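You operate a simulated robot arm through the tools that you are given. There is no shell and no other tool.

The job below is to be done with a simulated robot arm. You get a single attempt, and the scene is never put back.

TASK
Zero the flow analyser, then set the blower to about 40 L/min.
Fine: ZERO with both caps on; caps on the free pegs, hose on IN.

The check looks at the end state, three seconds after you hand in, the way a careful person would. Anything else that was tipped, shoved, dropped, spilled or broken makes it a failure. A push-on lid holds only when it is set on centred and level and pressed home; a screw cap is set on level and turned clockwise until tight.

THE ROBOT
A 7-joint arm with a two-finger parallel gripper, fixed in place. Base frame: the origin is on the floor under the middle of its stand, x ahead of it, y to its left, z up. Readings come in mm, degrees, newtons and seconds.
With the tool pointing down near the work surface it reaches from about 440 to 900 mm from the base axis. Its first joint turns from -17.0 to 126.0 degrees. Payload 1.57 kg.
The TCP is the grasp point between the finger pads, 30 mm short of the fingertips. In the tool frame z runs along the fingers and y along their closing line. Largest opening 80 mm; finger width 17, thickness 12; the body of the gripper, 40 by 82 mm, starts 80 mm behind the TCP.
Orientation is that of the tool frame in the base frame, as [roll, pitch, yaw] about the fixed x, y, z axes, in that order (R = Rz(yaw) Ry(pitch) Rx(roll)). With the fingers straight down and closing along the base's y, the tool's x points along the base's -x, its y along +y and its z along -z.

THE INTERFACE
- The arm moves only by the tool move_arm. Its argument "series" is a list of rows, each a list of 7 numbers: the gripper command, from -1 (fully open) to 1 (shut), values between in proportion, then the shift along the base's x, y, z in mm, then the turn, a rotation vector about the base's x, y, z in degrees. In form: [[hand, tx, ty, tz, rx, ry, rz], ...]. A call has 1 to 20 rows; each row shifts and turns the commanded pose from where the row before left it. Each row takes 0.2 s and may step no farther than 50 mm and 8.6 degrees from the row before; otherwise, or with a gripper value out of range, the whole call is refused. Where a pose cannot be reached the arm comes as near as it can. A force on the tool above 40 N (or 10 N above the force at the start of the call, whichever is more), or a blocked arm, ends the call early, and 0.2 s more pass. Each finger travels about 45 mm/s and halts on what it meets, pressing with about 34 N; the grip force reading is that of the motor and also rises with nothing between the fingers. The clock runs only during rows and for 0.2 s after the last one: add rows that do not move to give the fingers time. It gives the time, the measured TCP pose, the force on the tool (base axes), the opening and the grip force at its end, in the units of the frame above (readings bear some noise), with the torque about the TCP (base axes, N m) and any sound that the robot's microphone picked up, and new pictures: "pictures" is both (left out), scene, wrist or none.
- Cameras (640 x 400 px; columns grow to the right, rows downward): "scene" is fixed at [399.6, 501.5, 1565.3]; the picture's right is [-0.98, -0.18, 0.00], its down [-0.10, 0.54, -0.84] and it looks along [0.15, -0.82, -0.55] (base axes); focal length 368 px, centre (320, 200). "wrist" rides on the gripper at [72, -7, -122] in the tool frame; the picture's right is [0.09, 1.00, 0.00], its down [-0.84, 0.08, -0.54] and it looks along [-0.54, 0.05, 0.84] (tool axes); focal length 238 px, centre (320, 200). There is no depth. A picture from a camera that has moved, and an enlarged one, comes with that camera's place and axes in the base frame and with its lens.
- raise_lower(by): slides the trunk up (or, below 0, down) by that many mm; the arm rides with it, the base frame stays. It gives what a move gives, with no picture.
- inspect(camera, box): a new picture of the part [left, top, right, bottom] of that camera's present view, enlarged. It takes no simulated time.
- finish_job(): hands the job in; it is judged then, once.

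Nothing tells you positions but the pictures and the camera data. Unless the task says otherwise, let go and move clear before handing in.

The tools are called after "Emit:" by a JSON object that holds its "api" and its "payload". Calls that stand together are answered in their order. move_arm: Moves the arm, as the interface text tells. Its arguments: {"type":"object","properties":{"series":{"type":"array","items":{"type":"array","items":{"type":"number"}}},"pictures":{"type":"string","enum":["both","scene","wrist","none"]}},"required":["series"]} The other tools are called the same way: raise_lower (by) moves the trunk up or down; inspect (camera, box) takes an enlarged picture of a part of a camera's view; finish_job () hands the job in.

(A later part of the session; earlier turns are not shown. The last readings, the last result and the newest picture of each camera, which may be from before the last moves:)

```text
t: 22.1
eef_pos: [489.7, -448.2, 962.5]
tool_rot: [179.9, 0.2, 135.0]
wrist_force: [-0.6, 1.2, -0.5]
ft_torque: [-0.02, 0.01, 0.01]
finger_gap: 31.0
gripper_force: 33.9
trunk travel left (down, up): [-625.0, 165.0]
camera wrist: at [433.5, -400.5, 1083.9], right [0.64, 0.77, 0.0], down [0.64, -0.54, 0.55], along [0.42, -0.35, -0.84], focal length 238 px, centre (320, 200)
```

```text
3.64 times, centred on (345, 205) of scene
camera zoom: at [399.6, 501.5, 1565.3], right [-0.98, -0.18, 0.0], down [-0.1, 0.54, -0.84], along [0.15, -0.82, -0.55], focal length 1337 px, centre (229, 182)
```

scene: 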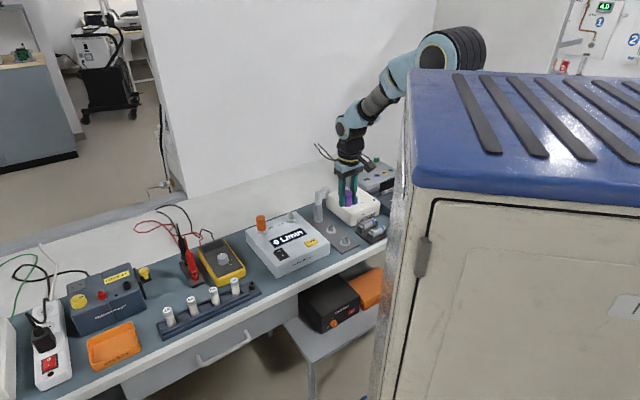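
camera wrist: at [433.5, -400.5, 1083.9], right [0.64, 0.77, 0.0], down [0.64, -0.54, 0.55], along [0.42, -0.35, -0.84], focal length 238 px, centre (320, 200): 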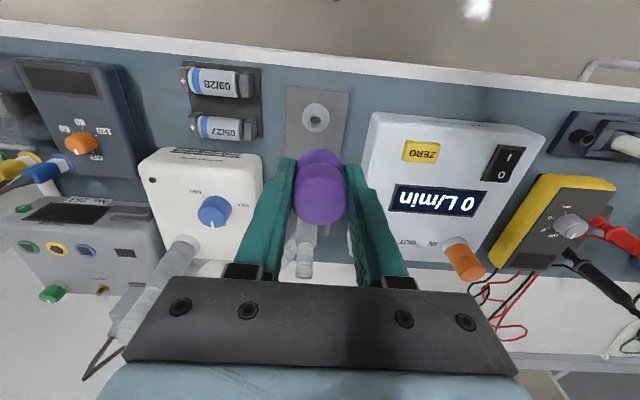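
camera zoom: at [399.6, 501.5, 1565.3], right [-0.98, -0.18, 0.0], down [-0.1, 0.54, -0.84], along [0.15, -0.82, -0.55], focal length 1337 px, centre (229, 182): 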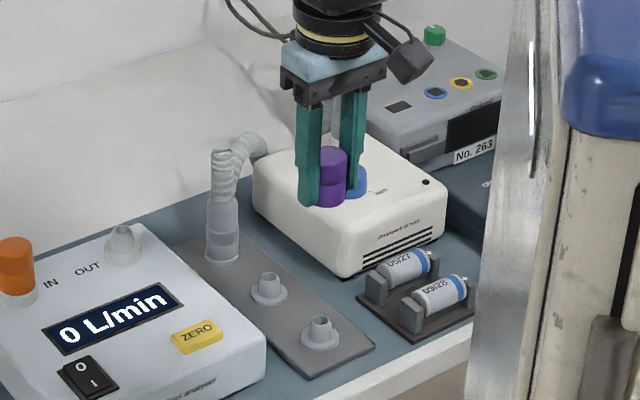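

The front peg works out at (490,-453.7), with its rim near z 785 and flange near 767. I'll move over it and lower until the cap is just above the rim, then check.

Emit:
{"api": "move_arm", "payload": {"series": [[1, 0.3, -5.3, -20, 0, 0, 0], [1, 0, 0, -40, 0, 0, 0], [1, 0, 0, -40, 0, 0, 0], [1, 0, 0, -22, 0, 0, 0], [1, 0, 0, 0, 0, 0, 0], [1, 0, 0, 0, 0, 0, 0]]}}

Emit:
{"api": "inspect", "payload": {"camera": "wrist", "box": [240, 60, 400, 220]}}

Emit:
{"api": "inspect", "payload": {"camera": "scene", "box": [310, 190, 380, 260]}}

```text
t: 23.5
eef_pos: [490.5, -454.7, 839.8]
tool_rot: [180.0, 0.2, 135.1]
wrist_force: [-0.7, 0.3, -0.2]
ft_torque: [0.01, 0.01, 0.01]
finger_gap: 30.8
gripper_force: 34.3
trunk travel left (down, up): [-625.0, 165.0]
camera wrist: at [433.7, -406.7, 961.3], right [0.64, 0.77, 0.0], down [0.64, -0.54, 0.54], along [0.42, -0.35, -0.84], focal length 238 px, centre (320, 200)
```

scene: 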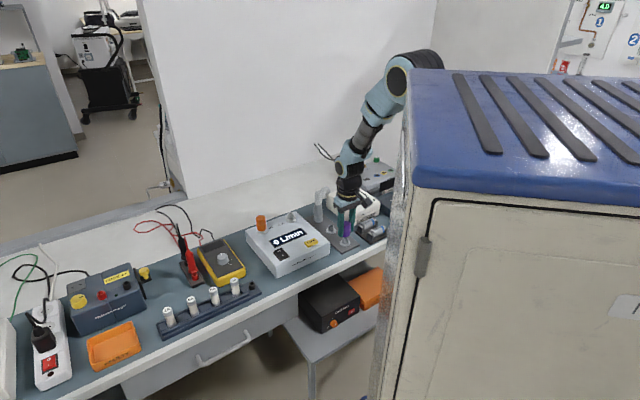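
wrist: 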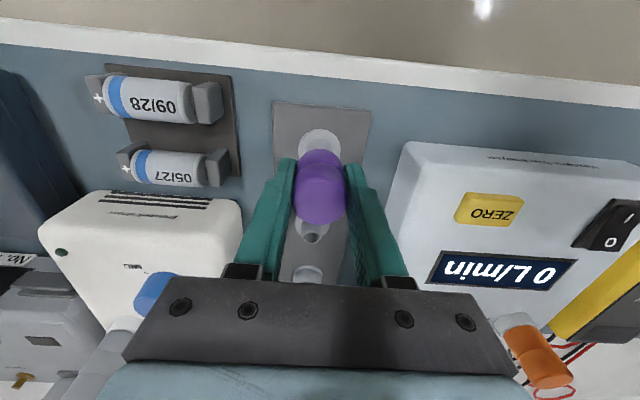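

```text
2.50 times, centred on (320, 140) of wrist
camera zoom: at [433.7, -406.7, 961.3], right [0.64, 0.77, 0.0], down [0.64, -0.54, 0.54], along [0.42, -0.35, -0.84], focal length 596 px, centre (320, 350)
```

zoom: 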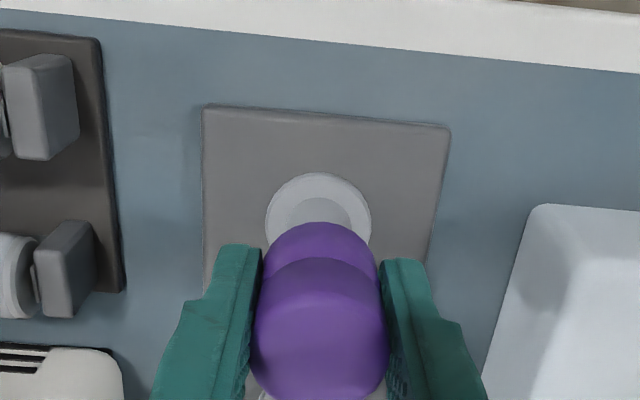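

```text
5.71 times, centred on (345, 225) of scene
camera zoom: at [399.6, 501.5, 1565.3], right [-0.98, -0.18, 0.0], down [-0.1, 0.54, -0.84], along [0.15, -0.82, -0.55], focal length 2101 px, centre (177, 57)
```

zoom: 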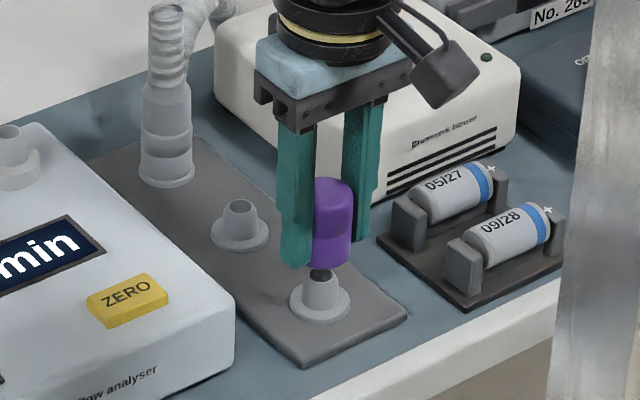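

Cap and peg look lined up to within about 1 mm. I'll lower it onto the peg gradually.

Emit:
{"api": "move_arm", "payload": {"series": [[1, 0, 0, -4, 0, 0, 0], [1, 0, 0, -4, 0, 0, 0], [1, 0, 0, -4, 0, 0, 0], [1, 0, 0, -4, 0, 0, 0], [1, 0, 0, -3, 0, 0, 0], [1, 0, 0, -3, 0, 0, 0], [1, 0, 0, -3, 0, 0, 0], [1, 0, 0, 0, 0, 0, 0]], "pictures": "scene"}}

Emit:
{"api": "inspect", "payload": {"camera": "scene", "box": [310, 190, 380, 260]}}

```text
t: 25.3
eef_pos: [489.9, -453.2, 814.3]
tool_rot: [-180.0, 0.3, 134.9]
wrist_force: [-0.3, 0.1, 0.5]
ft_torque: [0.03, 0.01, -0.02]
finger_gap: 31.1
gripper_force: 34.1
trunk travel left (down, up): [-625.0, 165.0]
```

scene: 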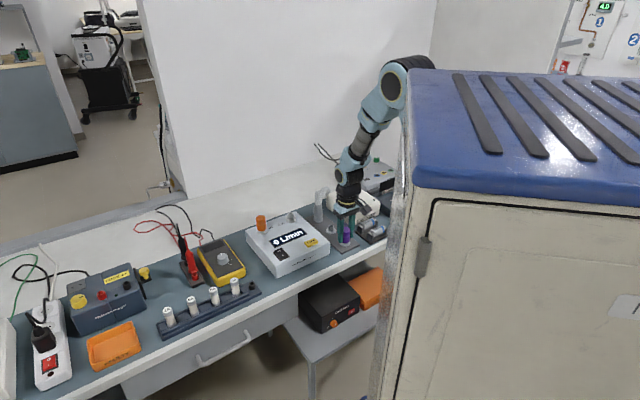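

```text
5.71 times, centred on (345, 225) of scene
camera zoom: at [399.6, 501.5, 1565.3], right [-0.98, -0.18, 0.0], down [-0.1, 0.54, -0.84], along [0.15, -0.82, -0.55], focal length 2101 px, centre (177, 57)
```

zoom: 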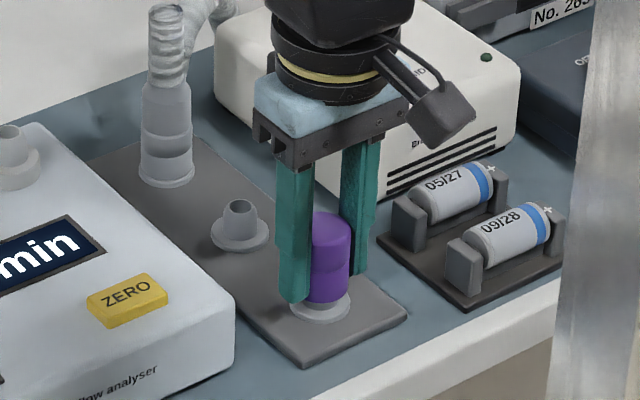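

Emit:
{"api": "move_arm", "payload": {"series": [[1, 0, 0, -2, 0, 0, 0], [1, 0, 0, -2, 0, 0, 0], [1, 0, 0, -2, 0, 0, 0], [1, 0, 0, -2, 0, 0, 0], [1, 0, 0, 0, 0, 0, 0]], "pictures": "none"}}

```text
t: 26.5
eef_pos: [490.8, -453.5, 806.2]
tool_rot: [179.8, 0.2, 134.9]
wrist_force: [-0.2, 0.6, 0.2]
ft_torque: [0.03, 0.01, -0.03]
finger_gap: 30.9
gripper_force: 34.4
trunk travel left (down, up): [-625.0, 165.0]
```

Emit:
{"api": "move_arm", "payload": {"series": [[1, 0, 0, -1.5, 0, 0, 0], [1, 0, 0, -1.5, 0, 0, 0], [1, 0, 0, -1.5, 0, 0, 0], [1, 0, 0, 0, 0, 0, 0]], "pictures": "scene"}}

Emit:
{"api": "inspect", "payload": {"camera": "scene", "box": [310, 190, 380, 260]}}

```text
t: 27.7
eef_pos: [490.8, -454.0, 805.5]
tool_rot: [-180.0, 0.4, 134.9]
wrist_force: [-7.9, 5.4, 23.7]
ft_torque: [0.24, 0.31, 0.01]
finger_gap: 30.9
gripper_force: 34.4
trunk travel left (down, up): [-625.0, 165.0]
stopped in row 4: the force on the tool passed its limit at 41 N (the readings are from after the stop); the commanded pose is now the measured one
```

scene: 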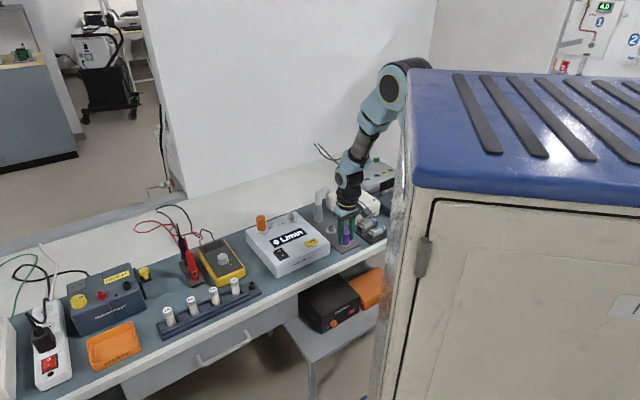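

```text
5.71 times, centred on (345, 225) of scene
camera zoom: at [399.6, 501.5, 1565.3], right [-0.98, -0.18, 0.0], down [-0.1, 0.54, -0.84], along [0.15, -0.82, -0.55], focal length 2101 px, centre (177, 57)
```

zoom: 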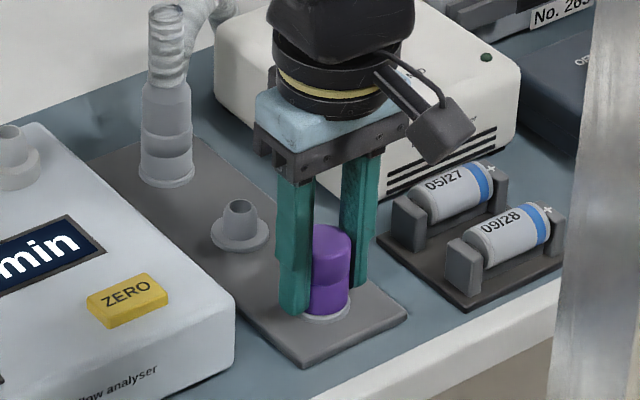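

The cap met its seat at 41 N, flush on the flange. I'll open just enough to release it, lift clear and check.

Emit:
{"api": "move_arm", "payload": {"series": [[0.0, 0, 0, 0, 0, 0, 0], [-0.4, 0, 0, 0, 0, 0, 0], [-0.4, 0, 0, 0, 0, 0, 0], [-0.4, 0, 0, 15, 0, 0, 0], [-0.4, 0, 0, 40, 0, 0, 0], [-0.4, 0, 0, 45, 0, 0, 0], [-0.4, 0, 0, 45, 0, 0, 0], [-0.4, 0, 0, 0, 0, 0, 0]]}}

Emit:
{"api": "inspect", "payload": {"camera": "scene", "box": [310, 190, 380, 260]}}

Emit:
{"api": "inspect", "payload": {"camera": "wrist", "box": [220, 60, 420, 280]}}

```text
t: 29.5
eef_pos: [489.3, -454.8, 949.9]
tool_rot: [-180.0, 0.4, 135.0]
wrist_force: [-0.4, -0.5, -0.1]
ft_torque: [0.0, 0.02, -0.03]
finger_gap: 55.7
gripper_force: 0.1
trunk travel left (down, up): [-625.0, 165.0]
camera wrist: at [433.6, -406.9, 1071.3], right [0.64, 0.77, 0.0], down [0.64, -0.54, 0.55], along [0.42, -0.35, -0.84], focal length 238 px, centre (320, 200)
```

scene: 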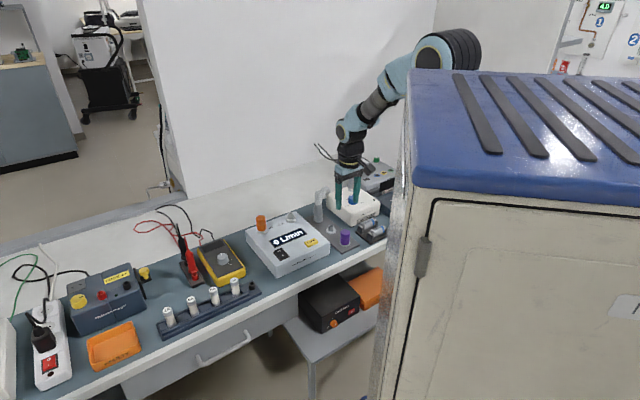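
wrist: 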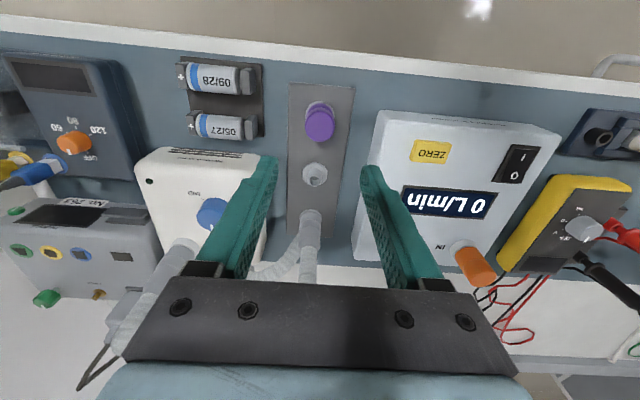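

```text
5.71 times, centred on (345, 225) of scene
camera zoom: at [399.6, 501.5, 1565.3], right [-0.98, -0.18, 0.0], down [-0.1, 0.54, -0.84], along [0.15, -0.82, -0.55], focal length 2101 px, centre (177, 57)
```

zoom: 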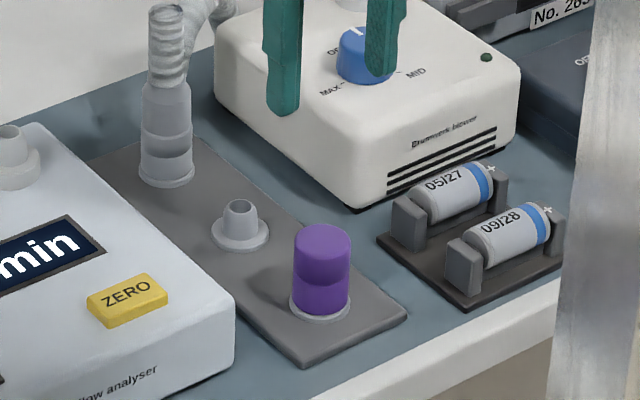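

```text
1.82 times, centred on (320, 170) of wrist
camera zoom: at [433.6, -406.9, 1071.3], right [0.64, 0.77, 0.0], down [0.64, -0.54, 0.55], along [0.42, -0.35, -0.84], focal length 433 px, centre (320, 254)
```

zoom: 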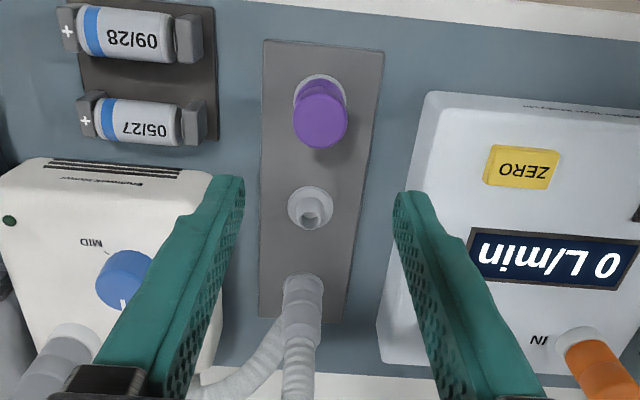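

The purple cap stands level and centred on the front peg. Next is the orange IN cap near (761.5,-408.5), so I'll go above it.

Emit:
{"api": "move_arm", "payload": {"series": [[-0.6, 45, 8, 0, 0, 0, 0], [-0.6, 45, 8, 0, 0, 0, 0], [-0.6, 45, 8, 0, 0, 0, 0], [-0.6, 45, 8, 0, 0, 0, 0], [-0.6, 45, 8, 0, 0, 0, 0], [-0.6, 46, 6, 0, 0, 0, 0], [-0.6, 0, 0, -40, 0, 0, 0], [-0.6, 0, 0, 0, 0, 0, 0], [-0.6, 0, 0, 0, 0, 0, 0]]}}

Emit:
{"api": "inspect", "payload": {"camera": "wrist", "box": [220, 80, 420, 280]}}

Emit:
{"api": "inspect", "payload": {"camera": "scene", "box": [230, 170, 340, 250]}}

```text
t: 31.5
eef_pos: [761.4, -407.9, 908.5]
tool_rot: [179.9, 0.4, 135.0]
wrist_force: [-0.4, -0.8, 0.8]
ft_torque: [0.0, 0.01, -0.01]
finger_gap: 64.3
gripper_force: 0.0
trunk travel left (down, up): [-625.0, 165.0]
camera wrist: at [704.3, -360.4, 1029.4], right [0.64, 0.77, 0.0], down [0.64, -0.53, 0.55], along [0.42, -0.35, -0.84], focal length 238 px, centre (320, 200)
```

scene: 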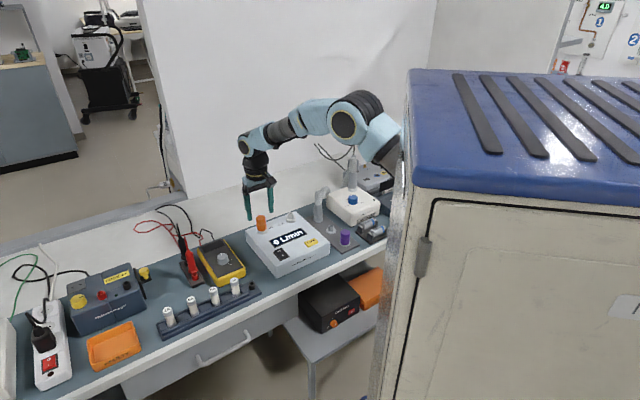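
wrist: 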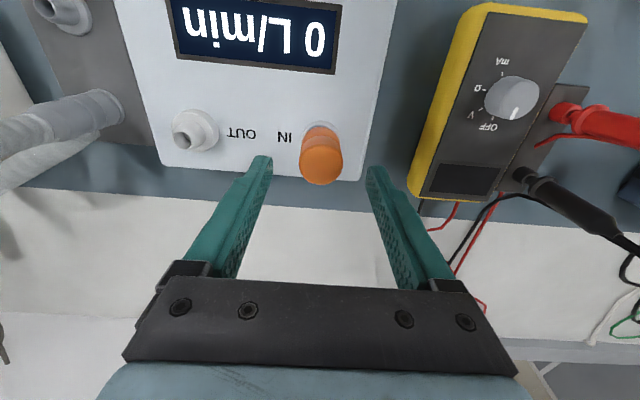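

```text
2.00 times, centred on (320, 180) of wrist
camera zoom: at [704.3, -360.4, 1029.4], right [0.64, 0.77, 0.0], down [0.64, -0.53, 0.55], along [0.42, -0.35, -0.84], focal length 477 px, centre (320, 240)
```

zoom: 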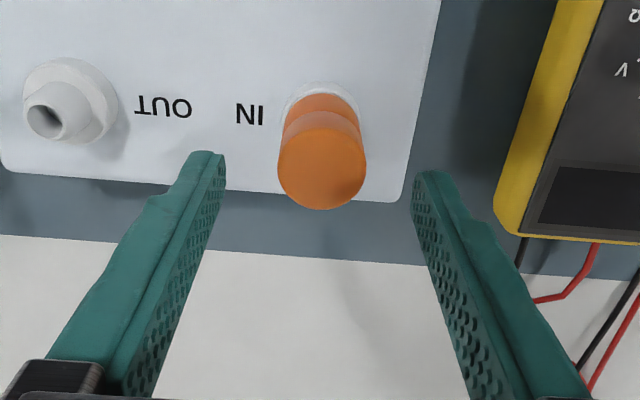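

```text
5.00 times, centred on (285, 210) of scene
camera zoom: at [399.6, 501.5, 1565.3], right [-0.98, -0.18, 0.0], down [-0.1, 0.54, -0.84], along [0.15, -0.82, -0.55], focal length 1838 px, centre (495, 150)
```

zoom: 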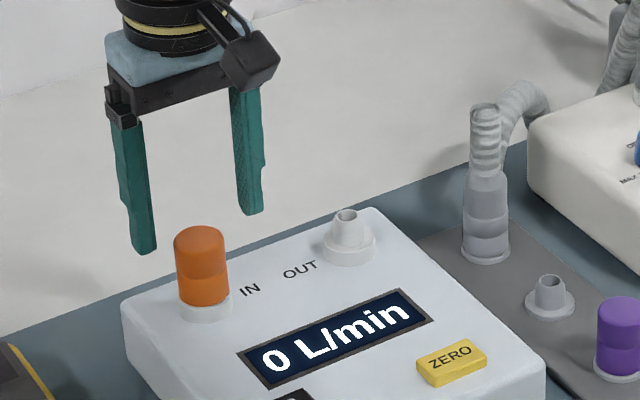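

Emit:
{"api": "move_arm", "payload": {"series": [[-0.6, -0.2, 1.0, -16, 0.25, 0.25, 0], [-0.6, 0, 0, -30, 0, 0, 0], [0, 0, 0, 0, 0, 0, 0], [1, 0, 0, 0, 0, 0, 0], [1, 0, 0, 0, 0, 0, 0], [1, 0, 0, 0, 0, 0, 0]]}}

Emit:
{"api": "inspect", "payload": {"camera": "scene", "box": [230, 170, 340, 250]}}

```text
t: 32.9
eef_pos: [761.0, -408.3, 861.8]
tool_rot: [180.0, 0.0, 135.1]
wrist_force: [0.0, -0.6, 0.7]
ft_torque: [-0.02, 0.04, 0.02]
finger_gap: 30.8
gripper_force: 31.3
trunk travel left (down, up): [-625.0, 165.0]
camera wrist: at [705.4, -360.4, 984.1], right [0.64, 0.77, 0.0], down [0.65, -0.54, 0.54], along [0.42, -0.35, -0.84], focal length 238 px, centre (320, 200)
```

scene: 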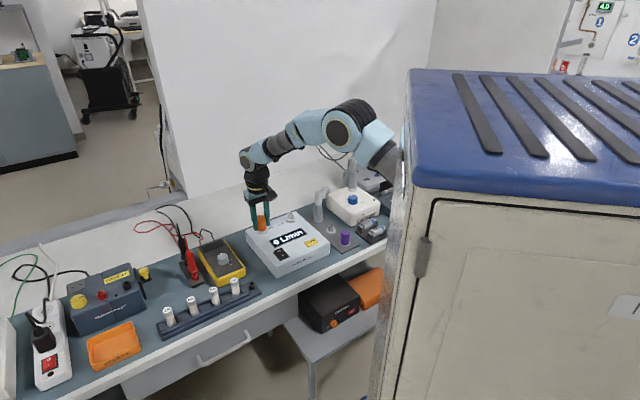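
wrist: 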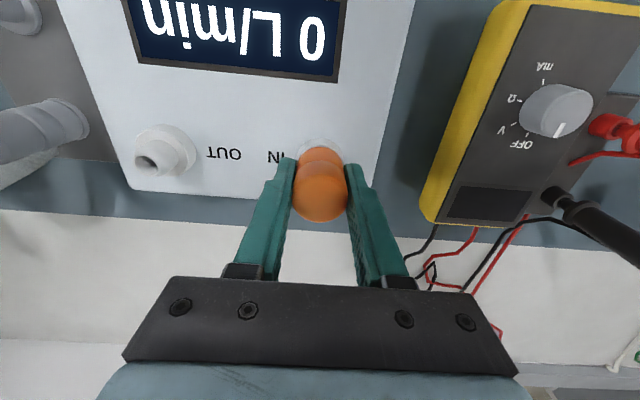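

```text
5.00 times, centred on (285, 210) of scene
camera zoom: at [399.6, 501.5, 1565.3], right [-0.98, -0.18, 0.0], down [-0.1, 0.54, -0.84], along [0.15, -0.82, -0.55], focal length 1838 px, centre (495, 150)
```

zoom: 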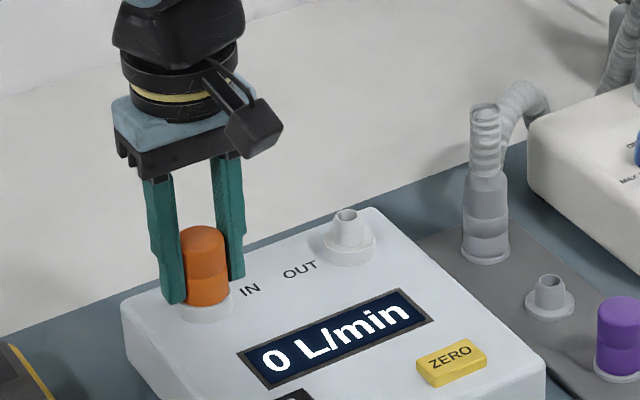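

The orange cap is gripped with almost no side load. I'll lift it straight off and carry it over the middle peg near (545.6,-509.8).

Emit:
{"api": "move_arm", "payload": {"series": [[1, 0, 0, 5, 0, 0, 0], [1, 0, 0, 15, 0, 0, 0], [1, 0, 0, 40, 0, 0, 0], [1, 0, 0, 40, 0, 0, 0], [1, -43.1, -20.2, 0, 0, 0, 0], [1, -43.1, -20.2, 0, 0, 0, 0], [1, -43.1, -20.2, 0, 0, 0, 0], [1, -43.1, -20.2, 0, 0, 0, 0], [1, -43.1, -20.2, 0, 0, 0, 0], [1, 0, 0, -40, 0, 0, 0], [1, 0, 0, -40, 0, 0, 0], [1, 0, 0, 0, 0, 0, 0], [1, 0, 0, 0, 0, 0, 0]]}}

Emit:
{"api": "inspect", "payload": {"camera": "wrist", "box": [220, 60, 420, 240]}}

Emit:
{"api": "inspect", "payload": {"camera": "scene", "box": [300, 170, 380, 250]}}

```text
t: 35.7
eef_pos: [546.5, -507.7, 882.5]
tool_rot: [179.9, 0.1, 135.0]
wrist_force: [-0.5, -0.1, 0.4]
ft_torque: [-0.01, 0.01, 0.01]
finger_gap: 30.7
gripper_force: 34.0
trunk travel left (down, up): [-625.0, 165.0]
camera wrist: at [490.6, -461.8, 1004.0], right [0.64, 0.77, 0.0], down [0.65, -0.54, 0.54], along [0.42, -0.35, -0.84], focal length 238 px, centre (320, 200)
```

scene: 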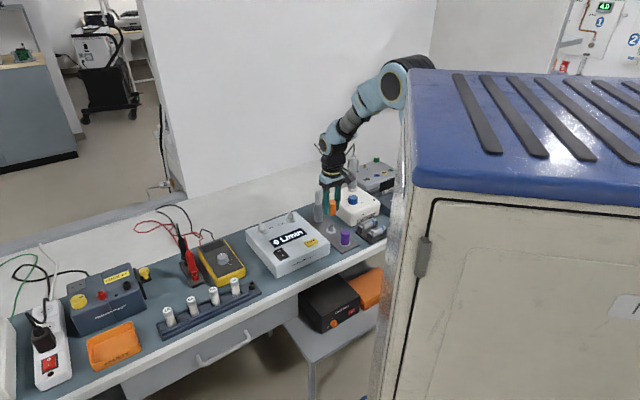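
wrist: 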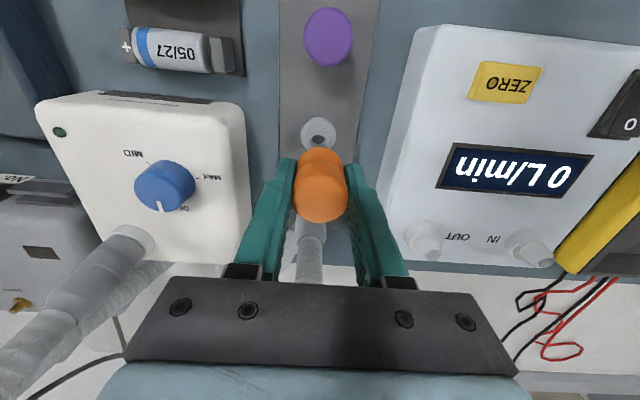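

```text
2.22 times, centred on (320, 150) of wrist
camera zoom: at [490.6, -461.8, 1004.0], right [0.64, 0.77, 0.0], down [0.65, -0.54, 0.54], along [0.42, -0.35, -0.84], focal length 530 px, centre (320, 311)
```

zoom: 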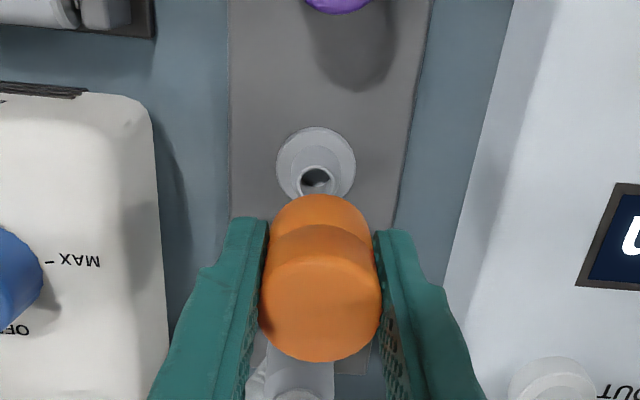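

```text
5.00 times, centred on (340, 210) of scene
camera zoom: at [399.6, 501.5, 1565.3], right [-0.98, -0.18, 0.0], down [-0.1, 0.54, -0.84], along [0.15, -0.82, -0.55], focal length 1838 px, centre (220, 150)
```

zoom: 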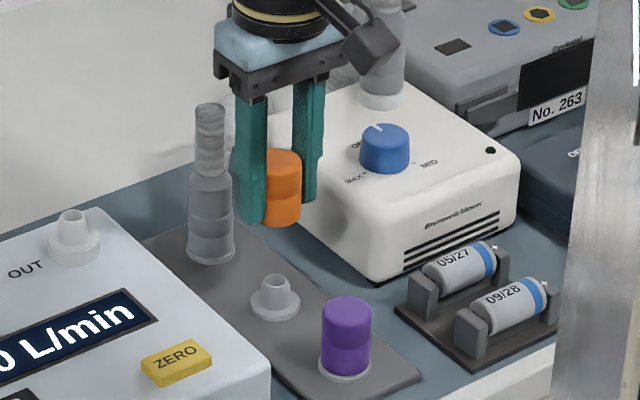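

Emit:
{"api": "move_arm", "payload": {"series": [[1, -0.2, -2.9, -20, 0, 0, 0], [1, 0, 0, -20, 0, 0, 0], [1, 0, 0, 0, 0, 0, 0], [1, 0, 0, 0, 0, 0, 0]]}}

Emit:
{"api": "inspect", "payload": {"camera": "wrist", "box": [240, 60, 400, 220]}}

Emit:
{"api": "inspect", "payload": {"camera": "scene", "box": [300, 170, 380, 250]}}

```text
t: 36.7
eef_pos: [545.8, -510.9, 843.3]
tool_rot: [179.9, 0.1, 135.0]
wrist_force: [0.9, 0.8, -0.2]
ft_torque: [-0.04, 0.01, 0.0]
finger_gap: 30.8
gripper_force: 34.4
trunk travel left (down, up): [-625.0, 165.0]
camera wrist: at [490.0, -463.9, 964.2], right [0.64, 0.77, 0.0], down [0.65, -0.54, 0.54], along [0.42, -0.35, -0.84], focal length 238 px, centre (320, 200)
```

scene: 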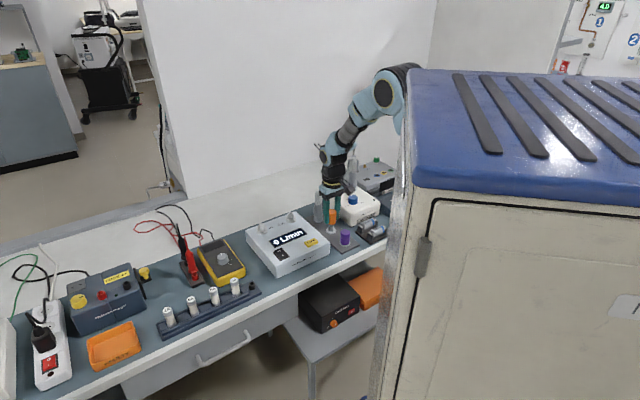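
wrist: 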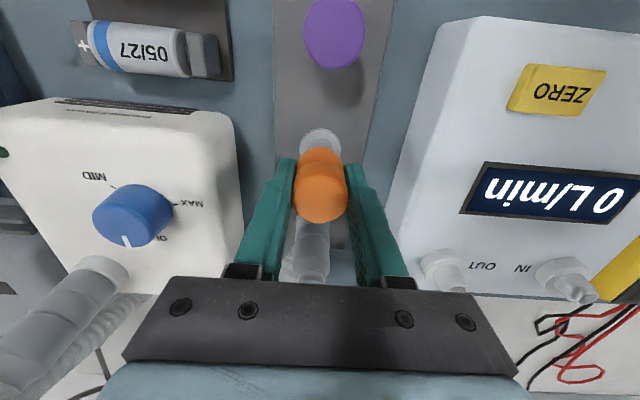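

```text
2.50 times, centred on (320, 140) of wrist
camera zoom: at [490.0, -463.9, 964.2], right [0.64, 0.77, 0.0], down [0.65, -0.54, 0.54], along [0.42, -0.35, -0.84], focal length 596 px, centre (320, 350)
```

zoom: 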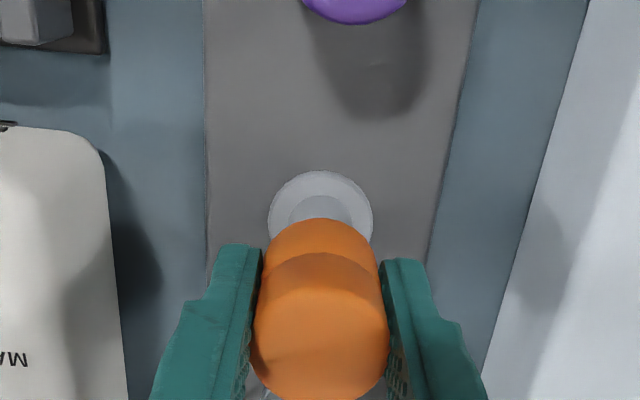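

```text
5.00 times, centred on (340, 210) of scene
camera zoom: at [399.6, 501.5, 1565.3], right [-0.98, -0.18, 0.0], down [-0.1, 0.54, -0.84], along [0.15, -0.82, -0.55], focal length 1838 px, centre (220, 150)
```

zoom: 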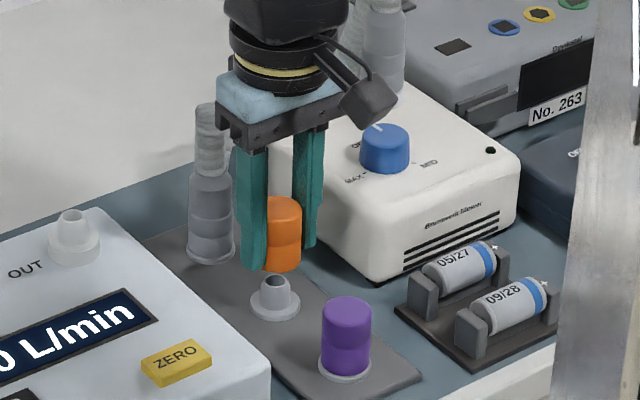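

The picture matches the one I had for the purple cap just before it seated. Lowering onto the peg now.

Emit:
{"api": "move_arm", "payload": {"series": [[1, 0, 0, -5, 0, 0, 0], [1, 0, 0, -5, 0, 0, 0], [1, 0, 0, -5, 0, 0, 0], [1, 0, 0, -5, 0, 0, 0], [1, 0, 0, -5, 0, 0, 0], [1, 0, 0, -4, 0, 0, 0], [1, 0, 0, -3, 0, 0, 0], [1, 0, 0, -3, 0, 0, 0], [1, 0, 0, 0, 0, 0, 0]], "pictures": "none"}}

Emit:
{"api": "move_arm", "payload": {"series": [[1, 0, 0, -1.5, 0, 0, 0], [1, 0, 0, -1.5, 0, 0, 0], [1, 0, 0, -1.5, 0, 0, 0], [1, 0, 0, -1.5, 0, 0, 0], [1, 0, 0, 0, 0, 0, 0]], "pictures": "scene"}}

Emit:
{"api": "inspect", "payload": {"camera": "scene", "box": [300, 170, 380, 250]}}

```text
t: 38.7
eef_pos: [545.7, -510.7, 806.3]
tool_rot: [179.9, 0.1, 135.1]
wrist_force: [0.5, 0.6, 0.0]
ft_torque: [-0.01, -0.07, 0.0]
finger_gap: 31.1
gripper_force: 33.9
trunk travel left (down, up): [-625.0, 165.0]
```

```text
t: 39.7
eef_pos: [547.6, -511.3, 806.8]
tool_rot: [179.9, 0.3, 135.1]
wrist_force: [-7.7, 8.5, 23.1]
ft_torque: [0.3, 0.32, -0.03]
finger_gap: 30.9
gripper_force: 34.7
trunk travel left (down, up): [-625.0, 165.0]
stopped in row 5: the force on the tool passed its limit at 43 N (the readings are from after the stop); the commanded pose is now the measured one
```

scene: 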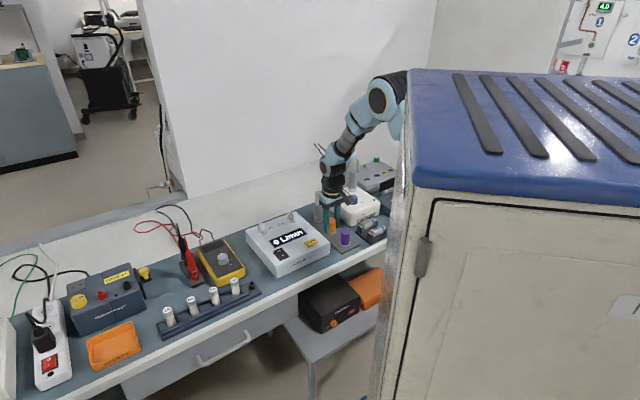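

```text
5.00 times, centred on (340, 210) of scene
camera zoom: at [399.6, 501.5, 1565.3], right [-0.98, -0.18, 0.0], down [-0.1, 0.54, -0.84], along [0.15, -0.82, -0.55], focal length 1838 px, centre (220, 150)
```

zoom: 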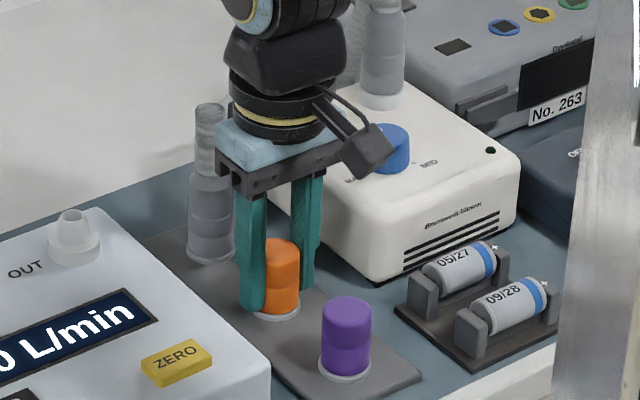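

Seated at the same height as the first cap. Releasing and lifting clear.

Emit:
{"api": "move_arm", "payload": {"series": [[0.0, 0, 0, 0, 0, 0, 0], [-0.4, 0, 0, 0, 0, 0, 0], [-0.4, 0, 0, 0, 0, 0, 0], [-0.4, 0, 0, 15, 0, 0, 0], [-0.4, 0, 0, 40, 0, 0, 0], [-0.4, 0, 0, 45, 0.15, 0.15, 0], [-0.4, 0, 0, 45, 0, 0, 0], [-0.4, 0, 0, 45, 0, 0, 0], [-0.4, 0, 0, 0, 0, 0, 0]]}}

Emit:
{"api": "inspect", "payload": {"camera": "scene", "box": [300, 130, 400, 250]}}

Emit:
{"api": "inspect", "payload": {"camera": "wrist", "box": [60, 60, 440, 300]}}

```text
t: 41.7
eef_pos: [547.2, -510.6, 994.8]
tool_rot: [179.9, 0.1, 134.9]
wrist_force: [0.1, -0.4, -0.8]
ft_torque: [0.0, 0.0, 0.03]
finger_gap: 56.0
gripper_force: 0.0
trunk travel left (down, up): [-625.0, 165.0]
camera wrist: at [490.7, -464.7, 1116.6], right [0.64, 0.77, 0.0], down [0.65, -0.54, 0.54], along [0.42, -0.35, -0.84], focal length 238 px, centre (320, 200)
```

scene: 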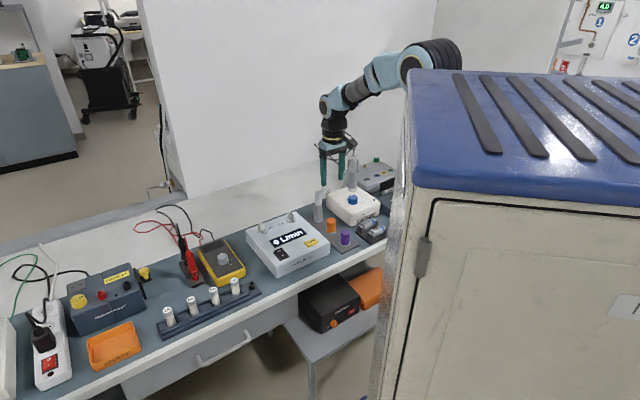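
wrist: 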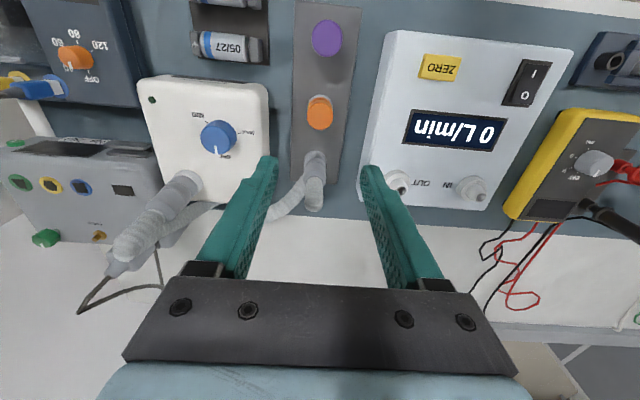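

```text
3.33 times, centred on (350, 190) of scene
camera zoom: at [399.6, 501.5, 1565.3], right [-0.98, -0.18, 0.0], down [-0.1, 0.54, -0.84], along [0.15, -0.82, -0.55], focal length 1225 px, centre (220, 233)
```

zoom: 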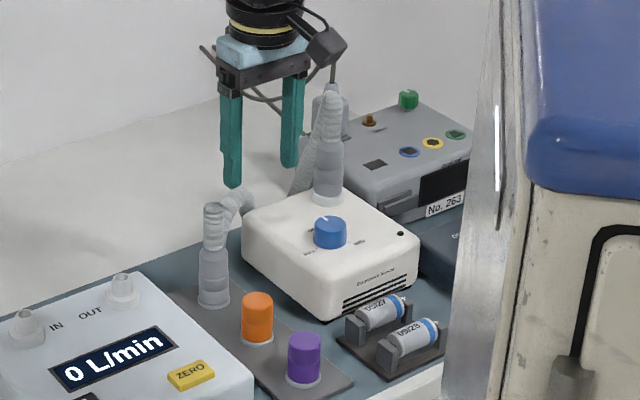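

```text
1.67 times, centred on (250, 180) of wrist
camera zoom: at [490.7, -464.7, 1116.6], right [0.64, 0.77, 0.0], down [0.65, -0.54, 0.54], along [0.42, -0.35, -0.84], focal length 397 px, centre (437, 233)
```

zoom: 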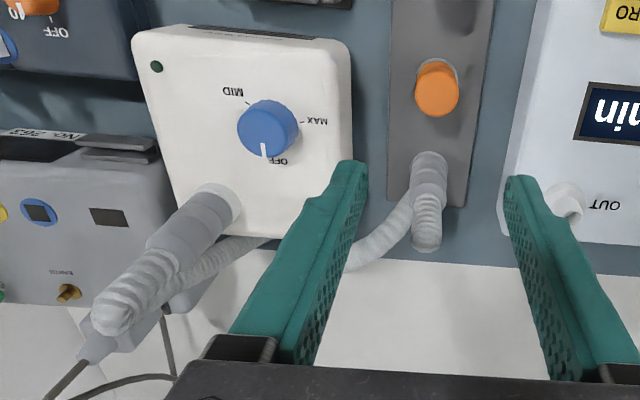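

Both caps are on the free pegs and upright. Next is the parked hose cuff on the rear peg near (601,-567), so I want a careful look at how the hose leaves it and at the knob markings.

Emit:
{"api": "inspect", "payload": {"camera": "wrist", "box": [220, 130, 380, 250]}}

Emit:
{"api": "inspect", "payload": {"camera": "scene", "box": [300, 170, 370, 240]}}

Emit:
{"api": "inspect", "payload": {"camera": "wrist", "box": [130, 70, 290, 210]}}

```text
3.33 times, centred on (300, 190) of wrist
camera zoom: at [490.7, -464.7, 1116.6], right [0.64, 0.77, 0.0], down [0.65, -0.54, 0.54], along [0.42, -0.35, -0.84], focal length 794 px, centre (387, 233)
```

zoom: 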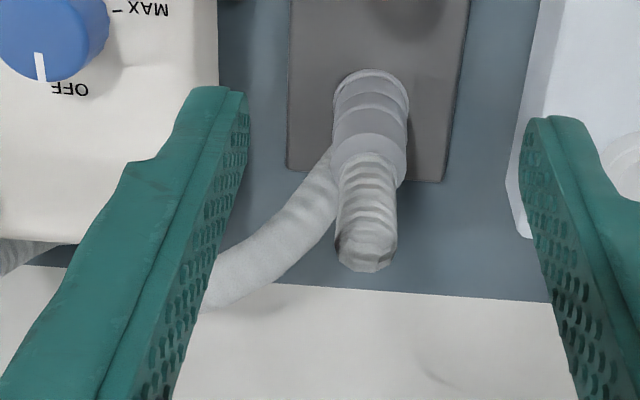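

```text
5.71 times, centred on (335, 205) of scene
camera zoom: at [399.6, 501.5, 1565.3], right [-0.98, -0.18, 0.0], down [-0.1, 0.54, -0.84], along [0.15, -0.82, -0.55], focal length 2101 px, centre (234, 171)
```

zoom: 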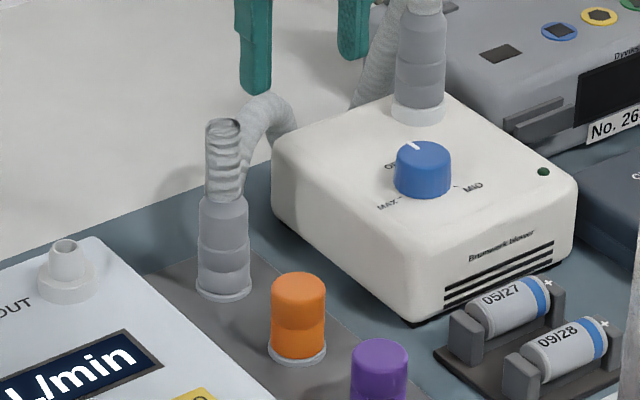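

```text
2.86 times, centred on (210, 140) of wrist
camera zoom: at [490.7, -464.7, 1116.6], right [0.64, 0.77, 0.0], down [0.65, -0.54, 0.54], along [0.42, -0.35, -0.84], focal length 681 px, centre (634, 371)
```

zoom: 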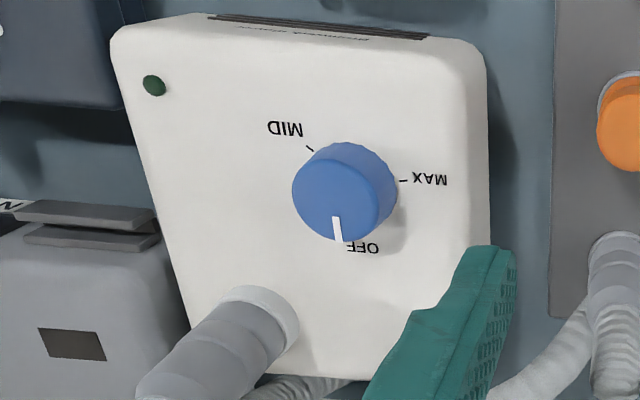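

The cuff is about 32 mm across and 69 mm tall, and the hose rises from it and folds over to the left and back. I'll tilt the hand about 35° so it comes in from the front and the palm stays clear of the hose arch. First I'll tilt while high and look again.

Emit:
{"api": "move_arm", "payload": {"series": [[-0.6, 0, 0, 0, -4.95, -4.95, 0], [-0.6, 0, 0, 0, -4.95, -4.95, 0], [-0.6, 0, 0, 0, -4.95, -4.95, 0], [-0.6, 0, 0, 0, -4.95, -4.95, 0], [-0.6, 0, 0, 0, -4.95, -4.95, 0], [-0.6, -5, 5, -40, 0, 0, 0], [-0.6, 0, 0, 0, 0, 0, 0], [-0.6, 0, 0, 0, 0, 0, 0]]}}

Emit:
{"api": "inspect", "payload": {"camera": "wrist", "box": [200, 20, 440, 220]}}

Emit:
{"api": "inspect", "payload": {"camera": "scene", "box": [290, 110, 400, 240]}}

```text
t: 43.5
eef_pos: [541.0, -507.7, 953.9]
tool_rot: [179.9, 35.1, 135.1]
wrist_force: [0.2, -0.7, -0.7]
ft_torque: [0.03, 0.02, -0.02]
finger_gap: 63.8
gripper_force: 0.2
trunk travel left (down, up): [-625.0, 165.0]
camera wrist: at [445.5, -420.2, 1012.2], right [0.65, 0.76, -0.05], down [0.32, -0.21, 0.92], along [0.69, -0.62, -0.38], focal length 238 px, centre (320, 200)
```

scene: 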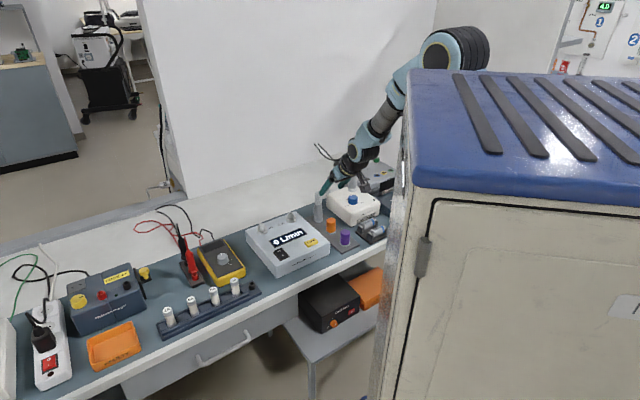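
wrist: 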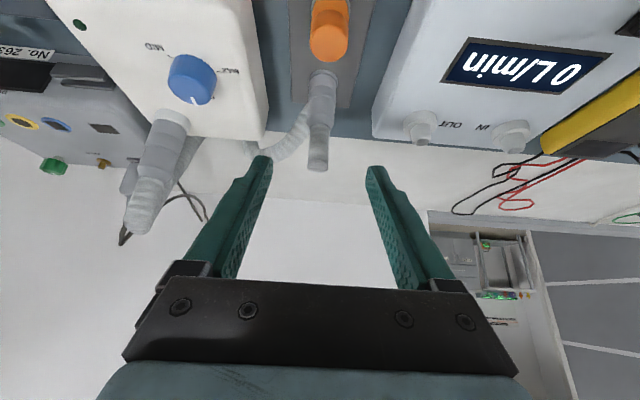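

```text
2.00 times, centred on (320, 120) of wrist
camera zoom: at [445.5, -420.2, 1012.2], right [0.65, 0.76, -0.05], down [0.32, -0.21, 0.92], along [0.69, -0.62, -0.38], focal length 477 px, centre (320, 360)
```

zoom: 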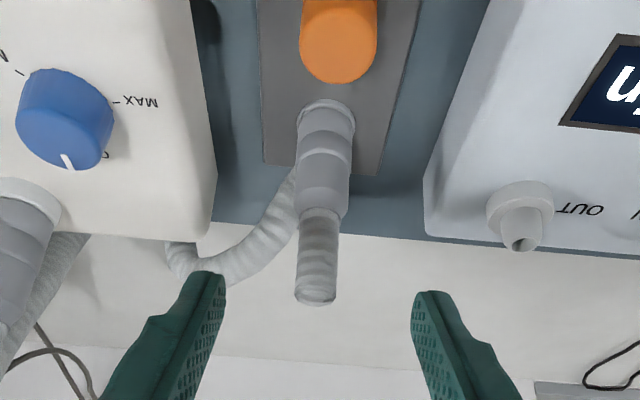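

```text
3.08 times, centred on (345, 175) of scene
camera zoom: at [399.6, 501.5, 1565.3], right [-0.98, -0.18, 0.0], down [-0.1, 0.54, -0.84], along [0.15, -0.82, -0.55], focal length 1131 px, centre (243, 277)
```

zoom: 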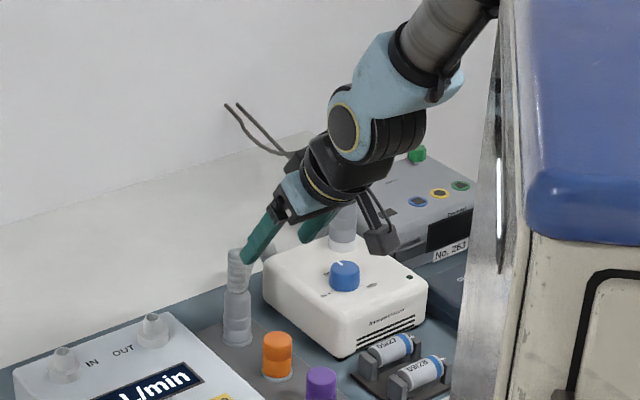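

The hose folds down behind the cuff and runs left along the back of the bench, so coming in from the front is clear. The cuff axis is at about (602,-567.4). I'll go to the pre-grasp pose 100 mm short along the tilted approach line.

Emit:
{"api": "move_arm", "payload": {"series": [[-0.6, 7, -6.3, -20, 0, 0, 0], [-0.6, 7, -6.3, -20, 0, 0, 0], [-0.6, 6.3, -6.4, -20, 0, 0, 0], [-0.6, 10, -10, -20, 0, 0, 0], [-0.6, 0, 0, 0, 0, 0, 0], [-0.6, 0, 0, 0, 0, 0, 0]]}}

Emit:
{"api": "inspect", "payload": {"camera": "wrist", "box": [200, 20, 440, 220]}}

Emit:
{"api": "inspect", "payload": {"camera": "scene", "box": [290, 150, 380, 240]}}

```text
t: 44.9
eef_pos: [572.3, -536.0, 874.1]
tool_rot: [-180.0, 35.1, 135.1]
wrist_force: [1.0, 0.0, 0.4]
ft_torque: [0.04, -0.03, 0.01]
finger_gap: 64.0
gripper_force: 0.0
trunk travel left (down, up): [-625.0, 165.0]
camera wrist: at [476.1, -448.7, 932.1], right [0.65, 0.76, -0.05], down [0.32, -0.21, 0.92], along [0.69, -0.62, -0.38], focal length 238 px, centre (320, 200)
```

scene: 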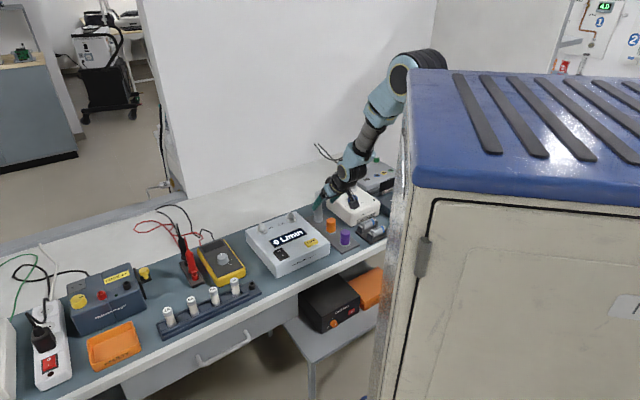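
wrist: 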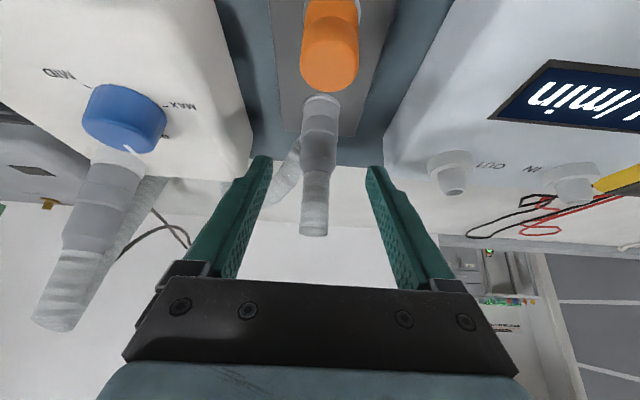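

```text
2.00 times, centred on (320, 120) of wrist
camera zoom: at [476.1, -448.7, 932.1], right [0.65, 0.76, -0.05], down [0.32, -0.21, 0.92], along [0.69, -0.62, -0.38], focal length 477 px, centre (320, 360)
```

zoom: 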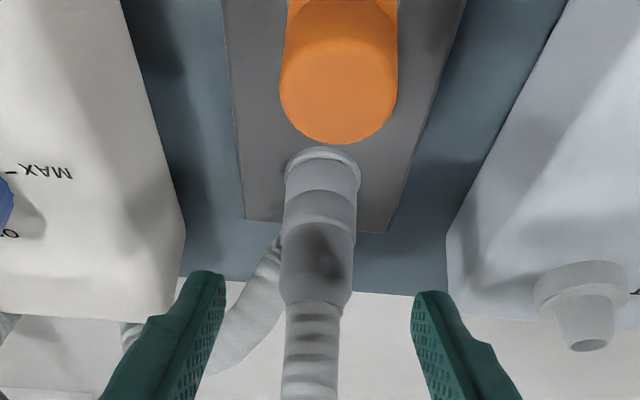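

```text
4.44 times, centred on (335, 195) of scene
camera zoom: at [399.6, 501.5, 1565.3], right [-0.98, -0.18, 0.0], down [-0.1, 0.54, -0.84], along [0.15, -0.82, -0.55], focal length 1634 px, centre (253, 222)
```

zoom: 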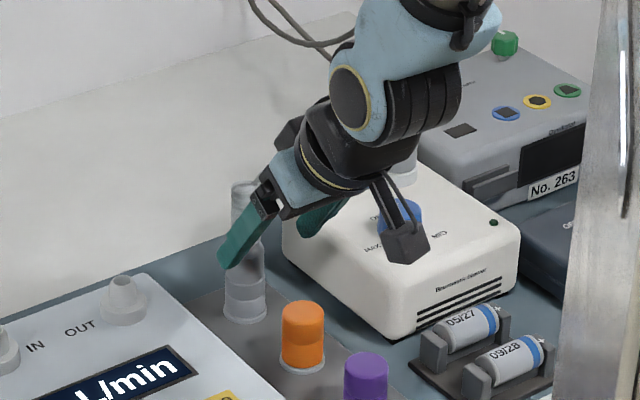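

The hand is lined up with the cuff, within about 1.3 mm sideways. I'll move in along the approach line to straddle the cuff at z 812.

Emit:
{"api": "move_arm", "payload": {"series": [[-0.6, 7.4, -7.9, -15.5, 0, 0, 0], [-0.6, 7.4, -7.9, -15.5, 0, 0, 0], [-0.6, 7.4, -7.8, -15.5, 0, 0, 0], [-0.6, 7.5, -7.8, -15.6, 0, 0, 0], [-0.6, 0, 0, 0, 0, 0, 0]]}}

Emit:
{"api": "inspect", "payload": {"camera": "wrist", "box": [200, 20, 440, 260]}}

Emit:
{"api": "inspect", "payload": {"camera": "scene", "box": [290, 150, 380, 240]}}

```text
t: 46.1
eef_pos: [603.1, -566.4, 812.6]
tool_rot: [179.9, 35.1, 135.0]
wrist_force: [0.9, -0.5, -0.3]
ft_torque: [0.01, 0.0, 0.0]
finger_gap: 64.1
gripper_force: 0.0
trunk travel left (down, up): [-625.0, 165.0]
camera wrist: at [506.3, -479.9, 870.4], right [0.65, 0.76, -0.05], down [0.32, -0.21, 0.92], along [0.69, -0.62, -0.38], focal length 238 px, centre (320, 200)
```

scene: 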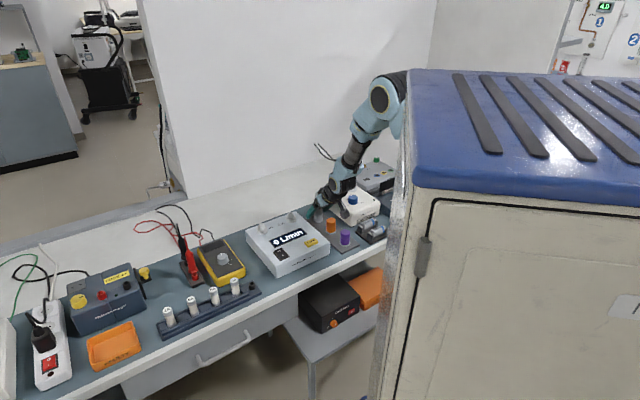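
wrist: 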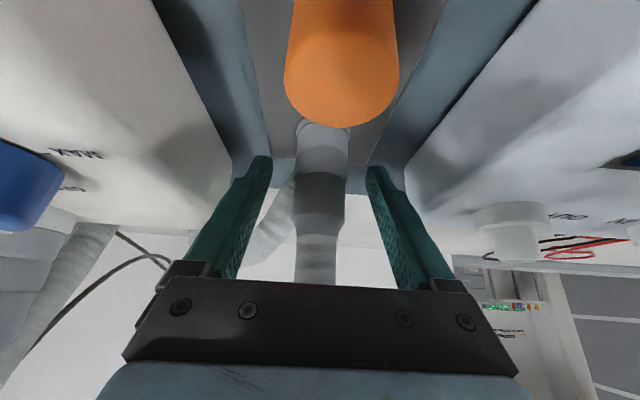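

```text
1.67 times, centred on (320, 140) of wrist
camera zoom: at [506.3, -479.9, 870.4], right [0.65, 0.76, -0.05], down [0.32, -0.21, 0.92], along [0.69, -0.62, -0.38], focal length 397 px, centre (320, 300)
```

zoom: 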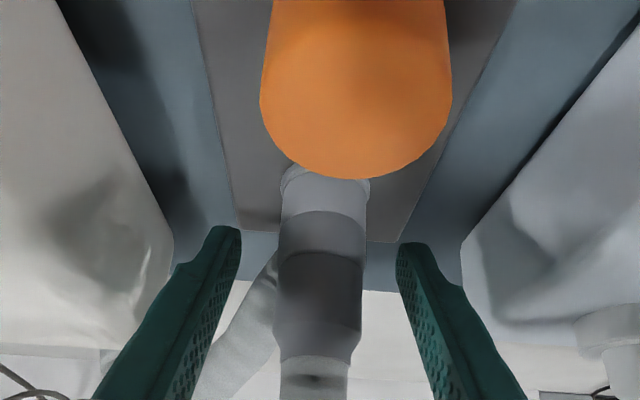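

```text
4.44 times, centred on (335, 195) of scene
camera zoom: at [399.6, 501.5, 1565.3], right [-0.98, -0.18, 0.0], down [-0.1, 0.54, -0.84], along [0.15, -0.82, -0.55], focal length 1634 px, centre (253, 222)
```

zoom: 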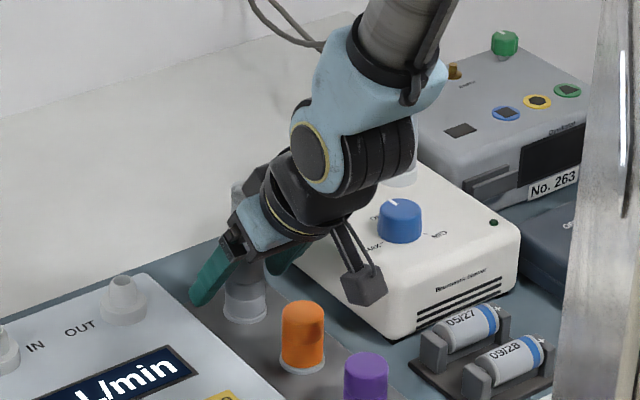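

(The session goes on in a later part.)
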